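You operate a simulated robot arm through the tools that you are given. There is no shell and no other tool. Be economical: measure what you need, move in short steps, check, and stop when the job is done.

Carry out the task below with a simulated robot arm. There is one attempt and no reset: what you move stays moved.

## Task
Put the sleeve from the top of the bench on top of the brown carton on the top of the bench.
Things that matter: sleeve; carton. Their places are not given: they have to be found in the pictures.

The check looks at the end state, three seconds after you hand in, the way a careful person would. Anything else that was tipped, shoved, dropped, spilled or broken makes it a failure.

## Robot
A 7-joint arm with a two-finger parallel gripper, fixed in place. Base frame: the origin is at the foot of the arm, x ahead of it, y to its left, z up; the work surface is at about z = 0. Units: cm, rad, N and s.
With the tool pointing down near the work surface it reaches from about 22 to 58 cm from the base axis. Its first joint turns from -1.152 to 1.152 rad. Payload 2.5 kg.
Tool frame: the origin (TCP) lies between the finger pads and is the grasp point; the fingertips stand 2.3 cm ahead of it; z points along the fingers, y is the line along which they close. The gripper opens to 9.4 cm. The fingers are 3.8 cm wide and 1 cm thick; the gripper's body (5.4 by 9.6 cm) begins 3.9 cm behind the TCP.
Orientation is that of the tool frame in the base frame, as [roll, pitch, yaw] about the fixed x, y, z axes, in that order (R = Rz(yaw) Ry(pitch) Rx(roll)). With the fingers straight down and closing along the base's y, the tool's x points along the base's -x, its y along +y and its z along -z.

## Interface
- The arm moves only by the tool nudge_tool. Its argument "increments" is text: rows parted by semicolons, each of 7 numbers parted by spaces: the opening, from 0 (shut) to 1 (fully open), then the shift along the tool's x, y, z in units of 25 mm (1.0 is 25 mm), then the turn, a rotation vector about the tool's x, y, z in units of 8 degrees (1.0 is 8 degrees). In form: gripper dx dy dz ax ay az; .... A call has 1 to 8 rows; each row shifts and turns the commanded pose from where the row before left it, along the tool's axes as they then stand. A call with a number of a shift or a turn outside -1 to 1 is refused whole. Rows are played at 5 a second. More than 5 cm and 0.15 rad between two rows, or a gripper value outside its range, and nothing of the call is played. A pose out of reach is approached as far as the arm can. The call stops where the force on the tool passes 40 N (or 10 N more than at its start, if that is more) or the arm is blocked; 0.2 s more then pass. Each finger travels about 10.8 cm/s and halts on what it meets, pressing with about 40 N; the grip force reading is that of the motor and also rises with nothing between the fingers. The clock runs only during rows and for 0.2 s after the last one: add rows that do not move to give the fingers time. It gives the time, the measured TCP pose, the force on the tool (base axes), the opening and the grip force at its end, in the units of the frame above (readings bear some noise), and new pictures: "show" is both (left out), scene, wrist or none.
- Cameras (640 x 400 px; columns grow to the right, rows downward): "scene" is fixed at [10.13, -40.36, 56.76]; the picture's right is [0.96, -0.28, 0.00], its down [-0.14, -0.48, -0.87] and it looks along [0.25, 0.83, -0.50] (base axes); focal length 367 px, centre (320, 200). "wrist" rides on the gripper at [-3.9, 0, -4.4] in the tool frame; the picture's right is [0.00, -1.00, 0.00], its down [0.97, 0.00, -0.24] and it looks along [0.24, 0.00, 0.97] (tool axes); focal length 218 px, centre (320, 200).
- pixel_to_xyz(camera, pixels): there is no depth. For up to 12 entries [column, row, z] of the newest picture of that camera ("zoom" is the newest enlarged one), the place [x, y] in the base frame at which the ray of that pixel passes the height z, good to about 0.2 cm, but the place of the scene camera against the robot may be out by one fixed shift of up to 2.5 cm in any direction. It takes no simulated time.
- close_up(camera, box): a new picture of the part [left, top, right, bottom] of that camera's present view, enlarged. It takes no simulated time.
- sign_off(): hands the job in; it is judged then, once.

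Work in short steps. Measure before you move; look again where a grasp or a placing could have gone wrong, and mend it. You have 60 turns and 120 pictures in all, those below and enlarged ones among them. Open the gripper and draw the arm clear of the work before you hand the job in, unless the task says otherwise; then end with one line.

The tools are called after ">>>" by a JSON object that holds its "fn" and its "kwargs". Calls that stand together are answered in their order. nudge_tool: Moves the arm, as the interface text tells. Its arguments: {"type":"object","properties":{"increments":{"type":"string"},"show":{"type":"string","enum":["both","scene","wrist","none"]}},"required":["increments"]} The other tools are called the same way: pixel_to_xyz (camera, pixels) gives the place at which the rays of pixels pass given heights; close_up (camera, box) takes an enlarged picture of a part of a camera's view; sign_off () hands the job in.

At the start:

```text
time_s: 0.0
eef_pos: [26.86, 33.82, 21.99]
tcp_rot: [-3.141, 0.0, 3.141]
contact_force: [-0.3, 0.0, 0.4]
width: 9.4
finger_force: 0.0
```

scene: 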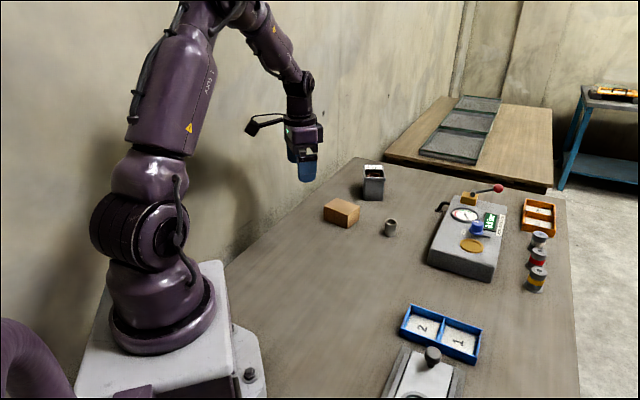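
wrist: 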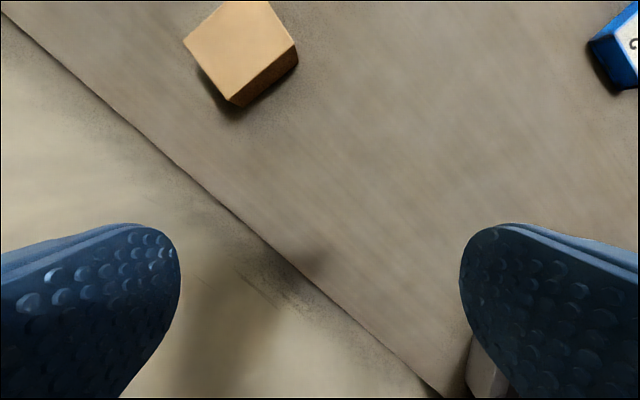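

The carton appears at scene (341,213) and a small ring-like part at (390,227), which is probably the sleeve. I'll enlarge that area and measure it.

>>> {"fn": "close_up", "kwargs": {"camera": "scene", "box": [310, 150, 430, 250]}}

>>> {"fn": "pixel_to_xyz", "kwargs": {"camera": "scene", "pixels": [[390, 236, 0], [390, 220, 4], [341, 205, 4], [324, 219, 0], [347, 228, 0], [359, 220, 0], [372, 200, 0]]}}

>>> {"fn": "pixel_to_xyz", "kwargs": {"camera": "wrist", "pixels": [[184, 41, 4], [236, 106, 0], [231, 97, 4], [296, 45, 4], [298, 65, 0], [268, 2, 4]]}}

```text
4.00 times, centred on (370, 200) of scene
```

zoom: 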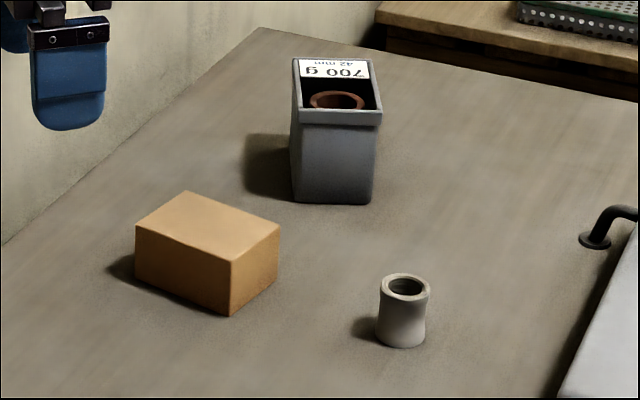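

```text
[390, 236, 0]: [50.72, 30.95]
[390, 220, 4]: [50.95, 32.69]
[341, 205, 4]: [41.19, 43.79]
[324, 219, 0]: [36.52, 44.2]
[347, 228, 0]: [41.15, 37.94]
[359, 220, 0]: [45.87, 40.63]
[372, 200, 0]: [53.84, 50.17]
```

```text
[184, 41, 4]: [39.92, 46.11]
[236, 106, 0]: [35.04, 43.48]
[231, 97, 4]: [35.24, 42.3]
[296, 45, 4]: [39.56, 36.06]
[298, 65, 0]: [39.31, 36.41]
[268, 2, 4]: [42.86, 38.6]
```

Comparing the carton corners in both views, the scene camera reads about (+1.6, +1.1) too far. That puts the sleeve near (49.2, 30.5). I'll move toward it for a wrist view.

>>> {"fn": "nudge_tool", "kwargs": {"increments": "1 -1 -0.25 0.25 0 0 0; 1 -1 -0.25 0.25 0 0 0; 1 -1 -0.25 0.25 0 0 0; 1 -1 -0.25 0.25 0 0 0; 1 -1 -0.25 0.25 0 0 0; 1 -1 -0.25 0.25 0 0 0; 1 0 0 0 0 0 0; 1 0 0 0 0 0 0"}}

```text
time_s: 1.8
eef_pos: [41.81, 30.02, 18.28]
tcp_rot: [-3.14, 0.001, 3.141]
contact_force: [1.1, 0.2, -0.2]
width: 9.41
finger_force: 0.0
```

scene: 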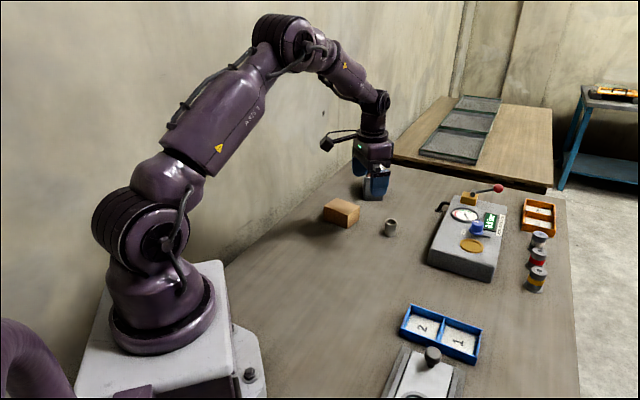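
wrist: 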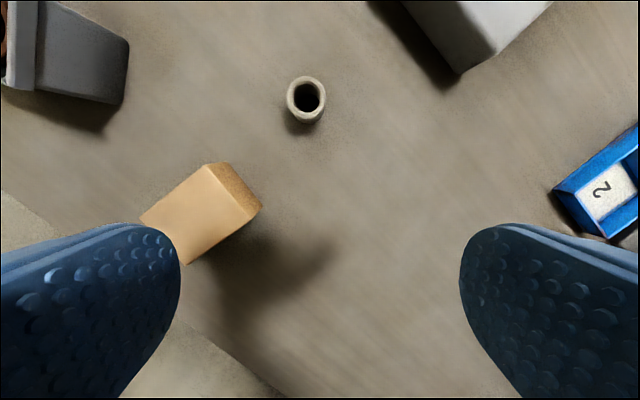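

The sleeve shows in the wrist view at about (306,99). I'll enlarge it and measure it.

>>> {"fn": "close_up", "kwargs": {"camera": "wrist", "box": [130, 60, 354, 200]}}

>>> {"fn": "pixel_to_xyz", "kwargs": {"camera": "wrist", "pixels": [[306, 96, 4], [287, 96, 4], [325, 96, 4], [306, 123, 0], [306, 76, 4], [209, 163, 5], [209, 163, 4], [249, 222, 4], [262, 207, 0], [230, 163, 0]]}}

```text
2.86 times, centred on (242, 130) of wrist
```

zoom: 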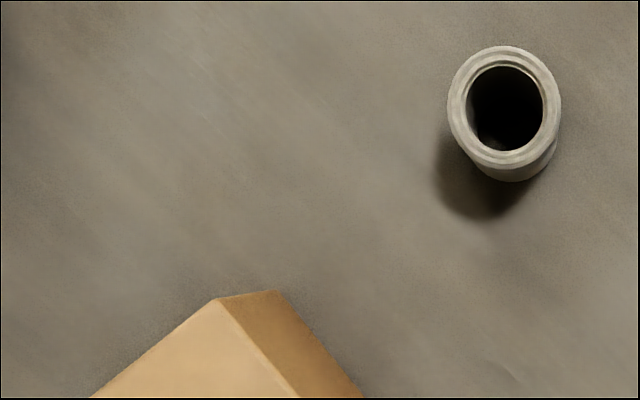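

```text
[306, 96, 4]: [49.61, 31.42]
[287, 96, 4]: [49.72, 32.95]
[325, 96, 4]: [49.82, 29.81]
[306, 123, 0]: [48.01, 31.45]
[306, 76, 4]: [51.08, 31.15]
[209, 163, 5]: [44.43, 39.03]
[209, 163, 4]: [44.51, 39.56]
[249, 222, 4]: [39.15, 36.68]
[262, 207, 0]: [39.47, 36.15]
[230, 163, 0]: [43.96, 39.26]
```

The sleeve is centred at about (49.6, 31.3). It is roughly 3.2 cm wide and 4 cm tall. I'll go above it, turning the yaw so the fingers close tangentially, at z≈11.

>>> {"fn": "nudge_tool", "kwargs": {"increments": "0.75 -0.78 0.13 0.7 0 0 0; 0.75 -0.78 0.13 0.7 0 0 0; 0.75 -0.78 0.13 0.7 0 0 0; 0.75 -0.78 0.13 0.7 0 0 0; 0.75 0 0 0 0 0 -1; 0.75 0 0 0 0 0 -1; 0.75 0 0 0 0 0 -1; 0.75 0 0 0 0 0 -1"}}

>>> {"fn": "nudge_tool", "kwargs": {"increments": "0.75 0 0 0 0 0 0; 0.75 0 0 0 0 0 0"}}

```text
time_s: 3.6
eef_pos: [49.63, 31.34, 11.25]
tcp_rot: [3.14, 0.001, -2.582]
contact_force: [0.9, -0.8, -0.9]
width: 7.05
finger_force: 0.2
```

scene: 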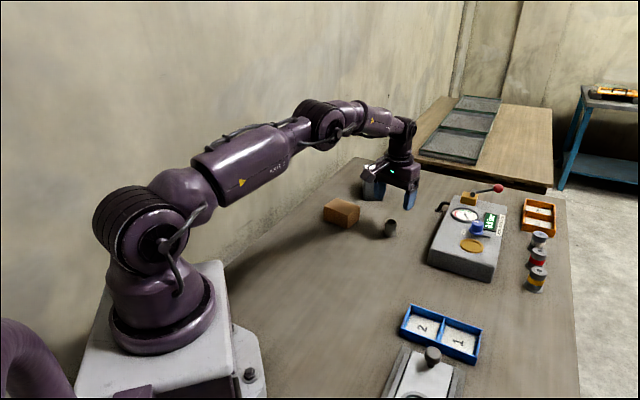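
wrist: 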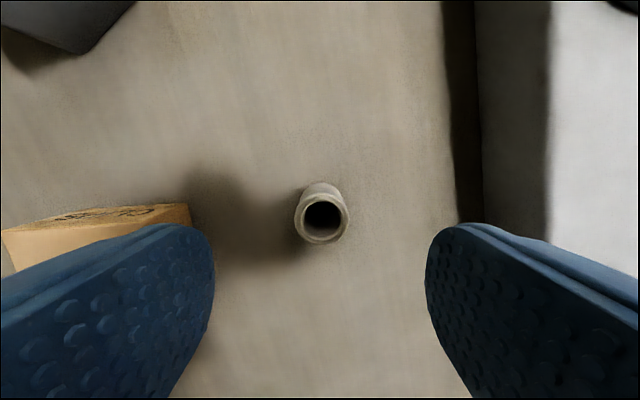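

```text
time_s: 4.2
eef_pos: [49.57, 31.27, 11.32]
tcp_rot: [3.14, 0.0, -2.583]
contact_force: [0.4, 0.0, 0.3]
width: 7.05
finger_force: 0.0
```

scene: 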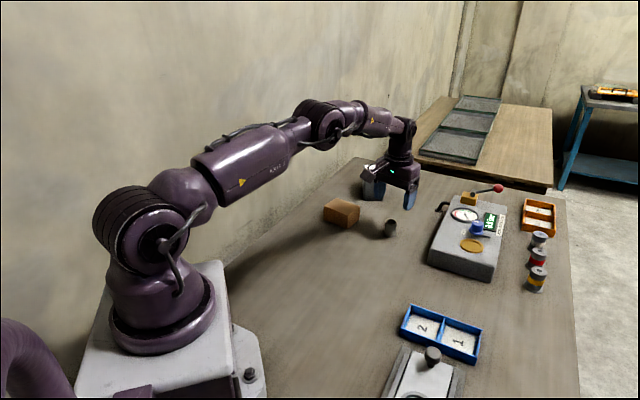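
wrist: 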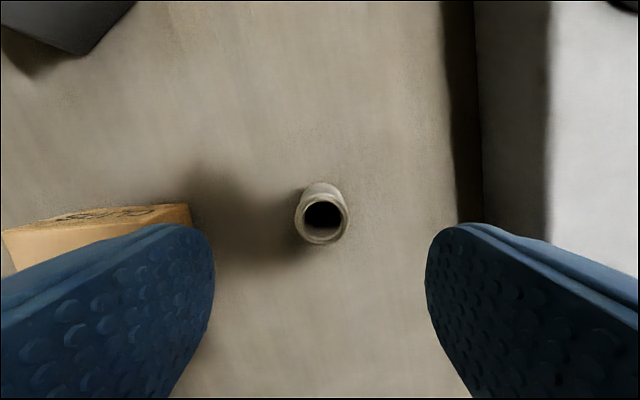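

The arm holds the vertical pose here without trouble. I'll re-measure the sleeve in this closer view before going down.

>>> {"fn": "pixel_to_xyz", "kwargs": {"camera": "wrist", "pixels": [[322, 216, 4], [295, 216, 4], [349, 216, 4], [322, 184, 0], [322, 244, 4], [322, 216, 3.5], [188, 204, 0], [193, 225, 4], [193, 225, 5]]}}

>>> {"fn": "close_up", "kwargs": {"camera": "wrist", "box": [220, 150, 420, 275]}}

```text
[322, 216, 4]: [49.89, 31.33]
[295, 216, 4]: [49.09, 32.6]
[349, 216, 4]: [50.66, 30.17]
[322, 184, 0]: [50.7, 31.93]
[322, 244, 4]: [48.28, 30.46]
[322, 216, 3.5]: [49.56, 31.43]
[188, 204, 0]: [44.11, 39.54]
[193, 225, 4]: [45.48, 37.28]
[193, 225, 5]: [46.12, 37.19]
```

```text
3.20 times, centred on (320, 212) of wrist
```

zoom: 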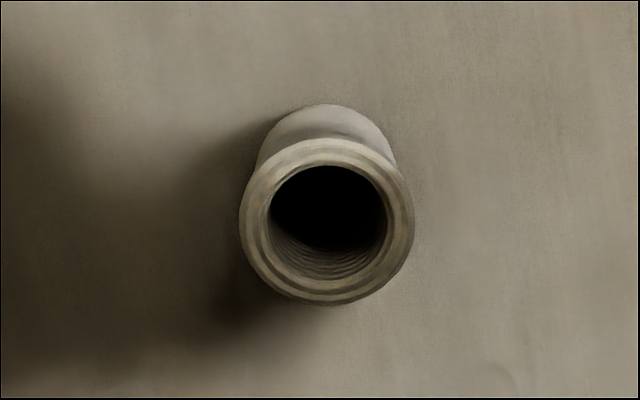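

The sleeve is centred under the TCP to within 0.2 cm, with a height of about 3.6. I'll go down 8.5 cm to z≈2.8, then close.

>>> {"fn": "nudge_tool", "kwargs": {"increments": "0.75 0 0 0.7 0 0 0; 0.75 0 0 0.7 0 0 0; 0.75 0 0 0.7 0 0 0; 0.75 0 0 0.7 0 0 0; 0.75 0 0 0.6 0 0 0; 0.75 0 0 0 0 0 0; 0.75 0 0 0 0 0 0"}}

```text
time_s: 5.8
eef_pos: [49.75, 31.45, 2.78]
tcp_rot: [3.141, 0.0, -2.583]
contact_force: [-0.2, 0.3, -0.2]
width: 7.05
finger_force: 0.1
```

scene: 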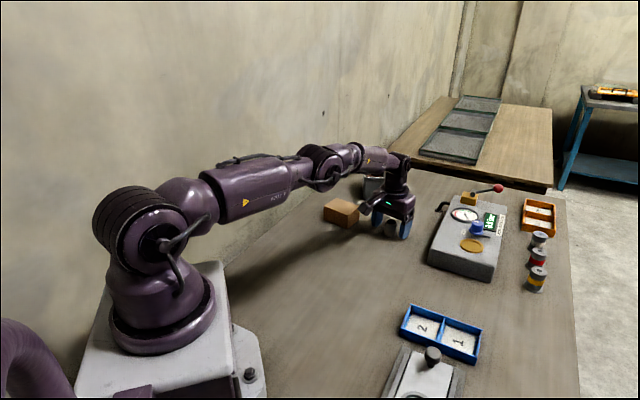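
wrist: 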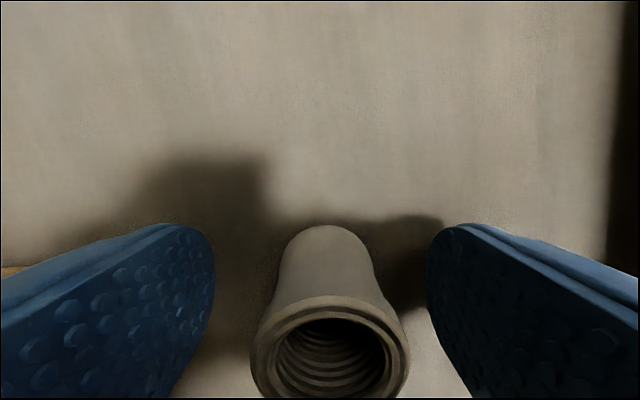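

The sleeve stands between the fingers. I'll check its offset along the tool's x.

>>> {"fn": "pixel_to_xyz", "kwargs": {"camera": "wrist", "pixels": [[330, 345, 3.6], [330, 345, 4], [330, 295, 4], [330, 295, 3.6], [250, 345, 3.6], [410, 345, 3.6], [325, 225, 0]]}}

```text
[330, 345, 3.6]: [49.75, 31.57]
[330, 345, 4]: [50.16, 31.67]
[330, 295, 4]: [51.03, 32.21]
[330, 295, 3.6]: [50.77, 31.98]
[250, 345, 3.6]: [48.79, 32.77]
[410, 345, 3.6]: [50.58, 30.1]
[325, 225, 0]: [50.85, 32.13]
```

The sleeve is well centred, so I'll close on it.

>>> {"fn": "nudge_tool", "kwargs": {"increments": "0.5 0 0 0 0 0 0; 0.35 0 0 0 0 0 0; 0.2 0 0 0 0 0 0; 0.2 0 0 0 0 0 0; 0.2 0 0 0 0 0 0", "show": "wrist"}}

```text
time_s: 7.0
eef_pos: [49.58, 31.52, 2.75]
tcp_rot: [-3.14, 0.001, -2.582]
contact_force: [0.3, 0.2, 2.1]
width: 3.09
finger_force: 40.3
```

wrist: 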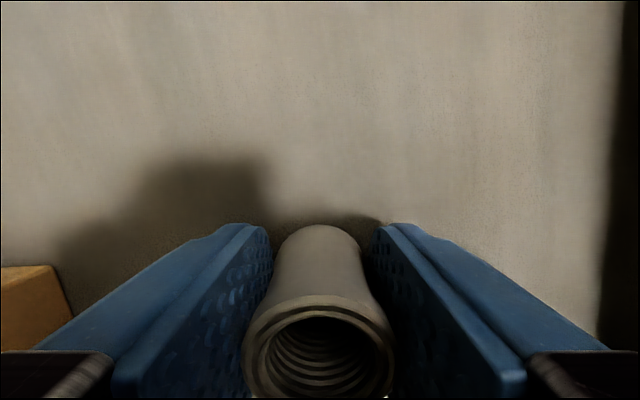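

The grip holds at 3.09 cm and 40 N. I'll lift 11 cm straight up.

>>> {"fn": "nudge_tool", "kwargs": {"increments": "0.2 0 0 -0.4 0 0 0; 0.2 0 0 -0.8 0 0 0; 0.2 0 0 -0.8 0 0 0; 0.2 0 0 -0.8 0 0 0; 0.2 0 0 -0.8 0 0 0; 0.2 0 0 -0.8 0 0 0; 0.2 0 0 0 0 0 0; 0.2 0 0 0 0 0 0"}}

```text
time_s: 8.8
eef_pos: [49.59, 31.3, 13.79]
tcp_rot: [3.141, 0.0, -2.583]
contact_force: [0.0, -0.1, -0.9]
width: 3.11
finger_force: 39.4
```

scene: 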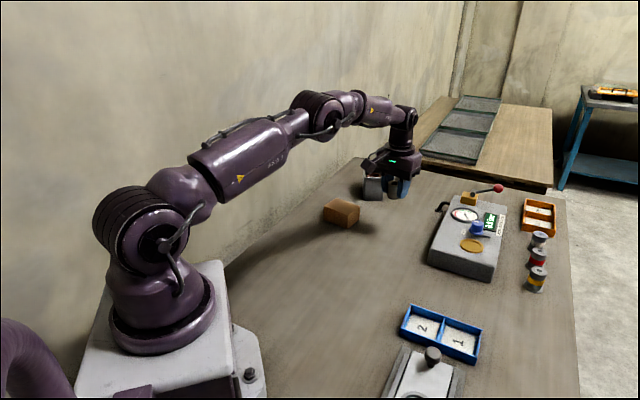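
wrist: 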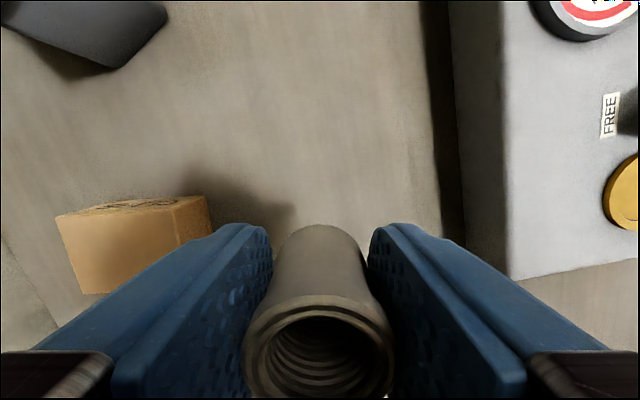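

The sleeve is held and lifted. Next I'll measure the carton's top corners and height from this view and from the scene view.

>>> {"fn": "close_up", "kwargs": {"camera": "wrist", "box": [30, 170, 238, 300]}}

>>> {"fn": "close_up", "kwargs": {"camera": "scene", "box": [308, 180, 388, 230]}}

```text
3.08 times, centred on (134, 235) of wrist
```

zoom: 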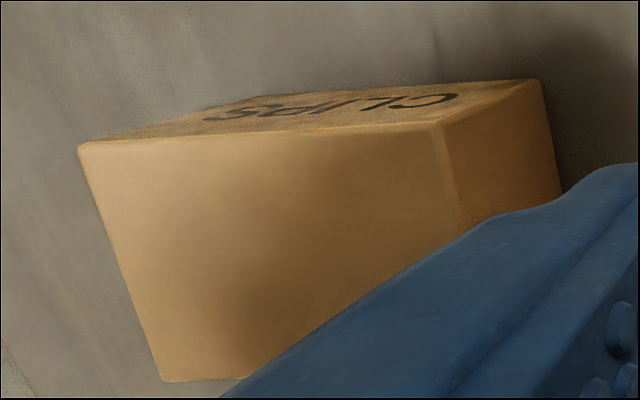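

```text
8.00 times, centred on (348, 205) of scene
```

zoom: 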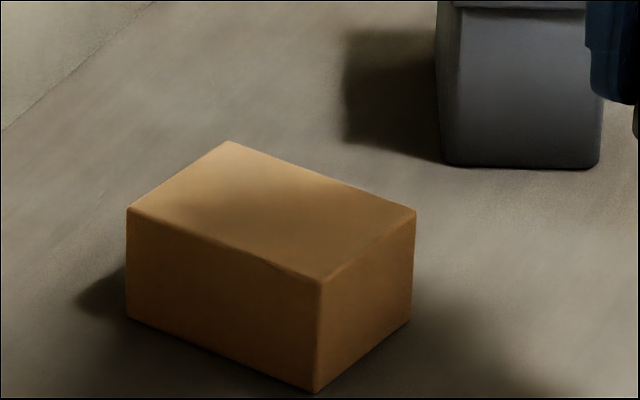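

>>> {"fn": "pixel_to_xyz", "kwargs": {"camera": "zoom", "pixels": [[316, 393, 0], [321, 283, 4], [321, 283, 5], [321, 283, 6], [127, 320, 0], [127, 209, 4], [127, 209, 5], [228, 142, 5], [414, 210, 5], [410, 322, 0]]}}

>>> {"fn": "pixel_to_xyz", "kwargs": {"camera": "wrist", "pixels": [[56, 217, 4], [173, 210, 4], [84, 293, 4], [56, 217, 5], [173, 210, 5], [84, 293, 5], [203, 196, 0], [116, 201, 0]]}}

```text
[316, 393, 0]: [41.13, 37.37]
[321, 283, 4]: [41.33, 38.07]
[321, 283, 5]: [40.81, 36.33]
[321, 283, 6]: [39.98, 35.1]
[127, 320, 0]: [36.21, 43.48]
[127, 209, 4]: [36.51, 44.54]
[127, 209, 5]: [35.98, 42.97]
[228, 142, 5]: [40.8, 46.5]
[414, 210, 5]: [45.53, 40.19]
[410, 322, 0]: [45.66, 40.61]
```

```text
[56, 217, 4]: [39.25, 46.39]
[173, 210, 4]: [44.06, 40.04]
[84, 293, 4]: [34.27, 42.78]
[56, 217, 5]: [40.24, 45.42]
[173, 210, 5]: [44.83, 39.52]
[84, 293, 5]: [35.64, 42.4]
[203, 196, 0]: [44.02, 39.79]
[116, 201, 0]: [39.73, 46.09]
```

The carton's top is at about z 4.4, centred near (39.5, 41.2). I'll carry the sleeve over at the current height.

>>> {"fn": "nudge_tool", "kwargs": {"increments": "0.2 0.19 0.786 0 0 0 0; 0.2 0.19 0.786 0 0 0 0; 0.2 0.19 0.786 0 0 0 0; 0.2 0.19 0.786 0 0 0 0; 0.2 0.19 0.786 0 0 0 0; 0.2 0.19 0.786 0 0 0 0; 0.2 0.19 0.786 0 0 0 0; 0.2 0 0 0 0 0 0"}}

```text
time_s: 10.6
eef_pos: [39.59, 41.34, 13.77]
tcp_rot: [3.139, 0.001, -2.583]
contact_force: [0.2, 0.0, -1.6]
width: 3.11
finger_force: 40.4
```

scene: 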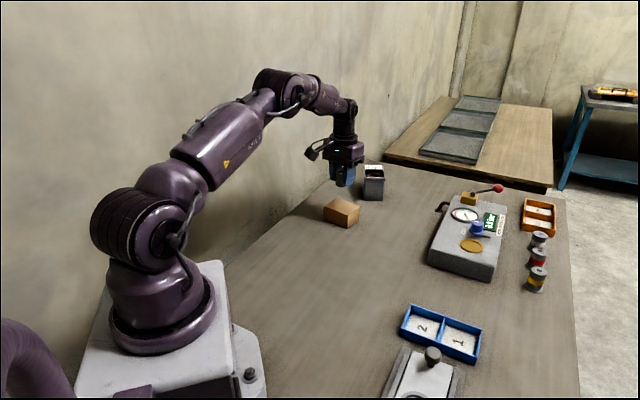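
wrist: 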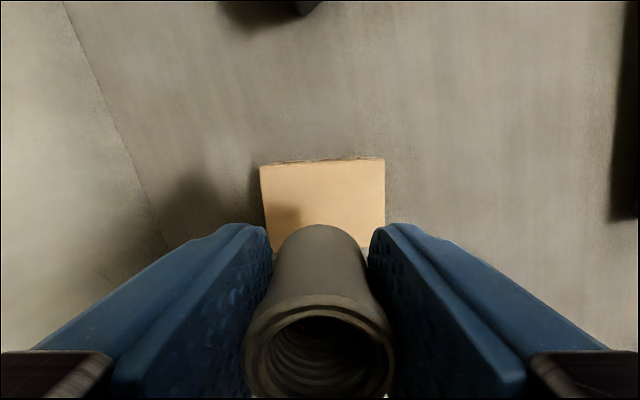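

The carton is centred laterally under the sleeve, with its far edge spanning columns 261–385 near row 162. I'll check that edge's position and look at the scene up close.

>>> {"fn": "pixel_to_xyz", "kwargs": {"camera": "wrist", "pixels": [[261, 167, 4.4], [385, 158, 4.4], [272, 162, 0]]}}

>>> {"fn": "close_up", "kwargs": {"camera": "scene", "box": [296, 130, 408, 240]}}

```text
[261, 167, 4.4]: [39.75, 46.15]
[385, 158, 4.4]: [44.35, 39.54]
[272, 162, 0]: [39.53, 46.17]
```

```text
3.64 times, centred on (352, 185) of scene
```

zoom: 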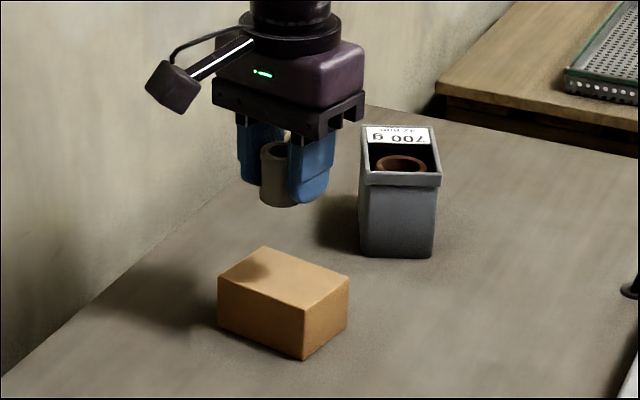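

Those points confirm the centre at about (39.6, 41.2). I'll descend 5.9 cm to z≈7.9, just above the expected contact near 7.2.

>>> {"fn": "nudge_tool", "kwargs": {"increments": "0.2 0 0 0.6 0 0 0; 0.2 0 0 0.6 0 0 0; 0.2 0 0 0.6 0 0 0; 0.2 0 0 0.4 0 0 0; 0.2 0 0 0.16 0 0 0; 0.2 0 0 0 0 0 0; 0.2 0 0 0 0 0 0"}}

>>> {"fn": "close_up", "kwargs": {"camera": "scene", "box": [308, 160, 388, 240]}}

```text
time_s: 12.2
eef_pos: [39.53, 41.38, 7.87]
tcp_rot: [3.141, 0.0, -2.582]
contact_force: [0.8, 0.8, -1.6]
width: 3.1
finger_force: 40.4
```

scene: 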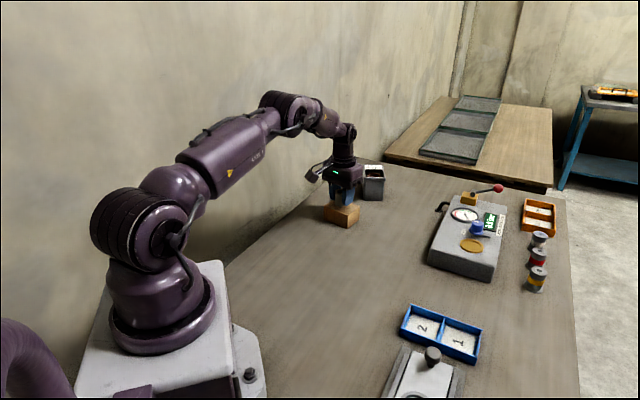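
wrist: 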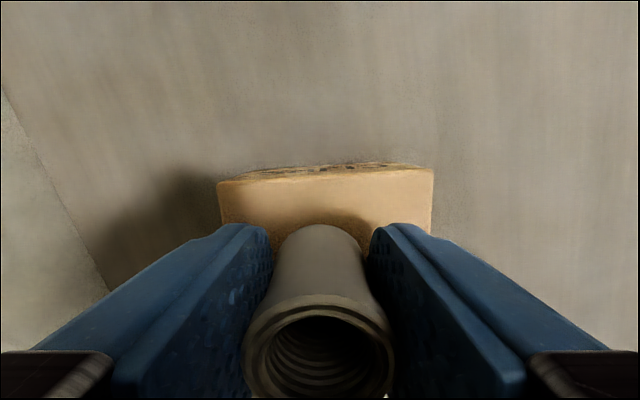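

```text
5.00 times, centred on (348, 200) of scene
```

zoom: 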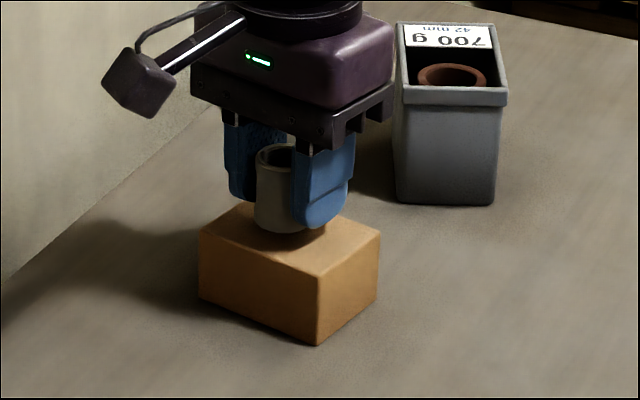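

The sleeve is just above the carton and centred. I'll lower it 0.4 cm in small steps and watch the force.

>>> {"fn": "nudge_tool", "kwargs": {"increments": "0.2 0 0 0.06 0 0 0; 0.2 0 0 0.05 0 0 0; 0.2 0 0 0.05 0 0 0; 0.2 0 0 0 0 0 0; 0.2 0 0 0 0 0 0", "show": "none"}}

```text
time_s: 13.4
eef_pos: [39.53, 41.26, 7.45]
tcp_rot: [3.141, 0.001, -2.582]
contact_force: [-0.4, -0.3, -1.1]
width: 3.11
finger_force: 39.9
```

No contact yet at z 7.45, so I'll lower by another 0.2 cm.

>>> {"fn": "nudge_tool", "kwargs": {"increments": "0.2 0 0 0.04 0 0 0; 0.2 0 0 0.04 0 0 0; 0.2 0 0 0 0 0 0; 0.2 0 0 0 0 0 0", "show": "none"}}

>>> {"fn": "close_up", "kwargs": {"camera": "scene", "box": [318, 180, 368, 230]}}

```text
time_s: 14.4
eef_pos: [39.52, 41.45, 7.3]
tcp_rot: [3.141, 0.0, -2.583]
contact_force: [1.1, -0.6, 0.0]
width: 3.09
finger_force: 39.6
```

```text
8.00 times, centred on (343, 205) of scene
```

zoom: 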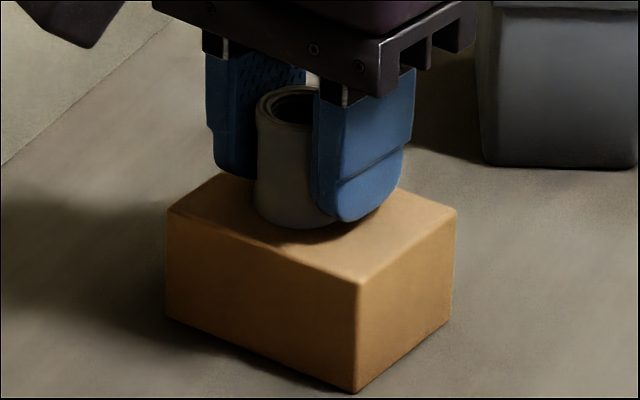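

The force is now around zero after −1.5, so contact may be close. I'll take two more 0.08 cm steps.

>>> {"fn": "nudge_tool", "kwargs": {"increments": "0.2 0 0 0.03 0 0 0; 0.2 0 0 0.03 0 0 0; 0.2 0 0 0 0 0 0; 0.2 0 0 0 0 0 0", "show": "none"}}

```text
time_s: 15.4
eef_pos: [39.48, 41.33, 7.24]
tcp_rot: [3.14, 0.003, -2.583]
contact_force: [-3.8, -2.2, 20.4]
width: 3.07
finger_force: 39.7
```

The 20 N upward force shows contact at z 7.24. I'll ease back 0.05 cm and then open gently.

>>> {"fn": "nudge_tool", "kwargs": {"increments": "0.2 0 0 -0.025 0 0 0; 0.2 0 0 0 0 0 0; 0.36 0 0 0 0 0 0; 0.42 0 0 0 0 0 0; 0.5 0 0 0 0 0 0; 0.6 0 0 0 0 0 0; 0.6 0 0 0 0 0 0"}}

>>> {"fn": "close_up", "kwargs": {"camera": "scene", "box": [318, 180, 368, 230]}}

```text
time_s: 17.0
eef_pos: [39.48, 41.36, 7.24]
tcp_rot: [3.141, -0.001, -2.581]
contact_force: [-1.0, 0.0, -0.6]
width: 5.64
finger_force: 0.3
```

scene: 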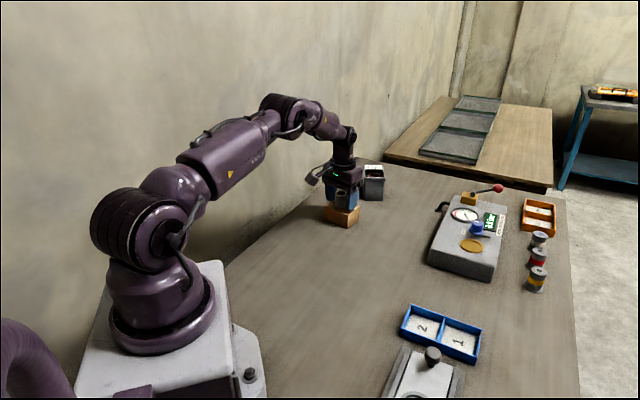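
wrist: 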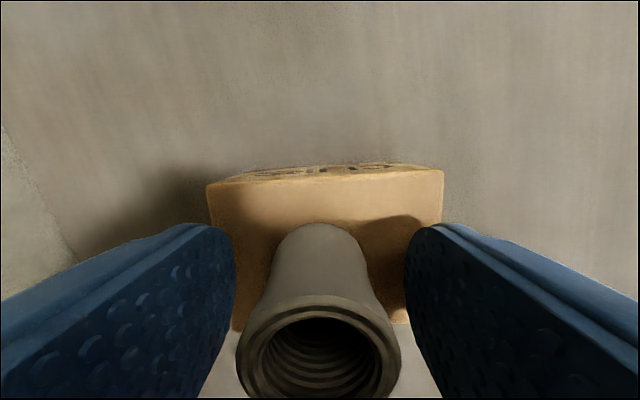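

```text
8.00 times, centred on (343, 205) of scene
```

zoom: 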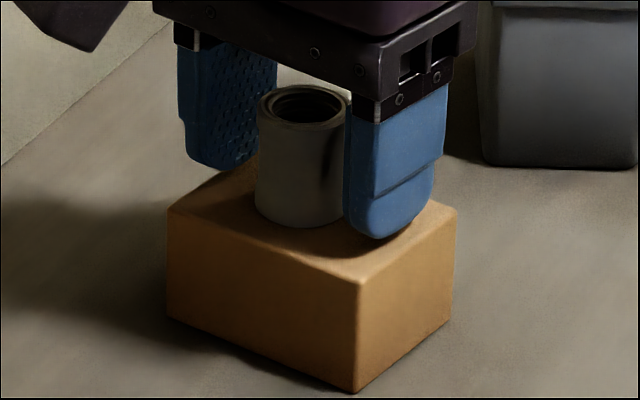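

The sleeve stands upright and free on the carton. I'll withdraw straight up.

>>> {"fn": "nudge_tool", "kwargs": {"increments": "0.6 0 0 -0.3 0 0 0; 0.6 0 0 -0.6 0 0 0; 0.6 0 0 -0.8 0 0 0; 0.6 0 0 -0.8 0 0 0; 0.6 0 0 -0.8 0 0 0; 0.6 0 0 -0.8 0 0 0; 0.6 0 0 -0.5 0 0 0; 0.6 0 0 0 0 0 0"}}

>>> {"fn": "close_up", "kwargs": {"camera": "scene", "box": [308, 160, 388, 240]}}

```text
time_s: 18.8
eef_pos: [39.36, 41.25, 18.84]
tcp_rot: [-3.141, 0.001, -2.583]
contact_force: [1.0, -0.1, 0.7]
width: 5.63
finger_force: 0.0
```

scene: 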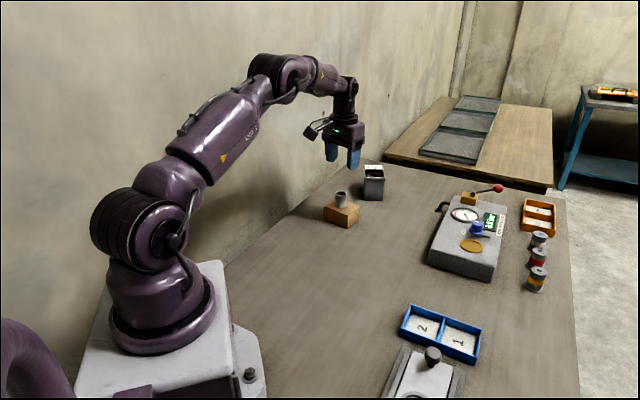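
wrist: 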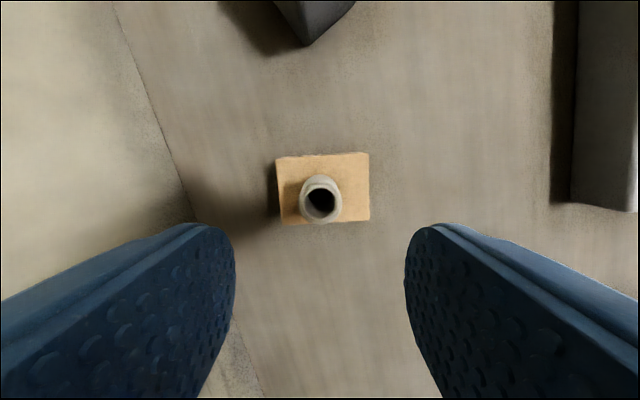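

```text
5.00 times, centred on (348, 200) of scene
```

zoom: 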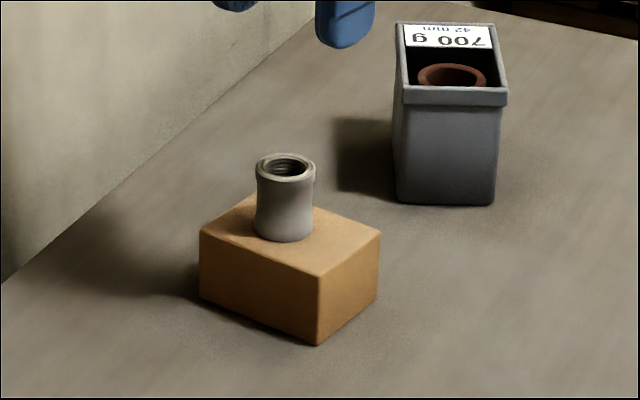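

The sleeve stands near the middle of the carton, nothing else has moved, and the gripper is open and clear. I'll hand in.

>>> {"fn": "sign_off", "kwargs": {}}

```text
The job is handed in.
```

The sleeve is standing upright on top of the brown carton; nothing else looked moved, and the gripper was open and clear when I handed in.
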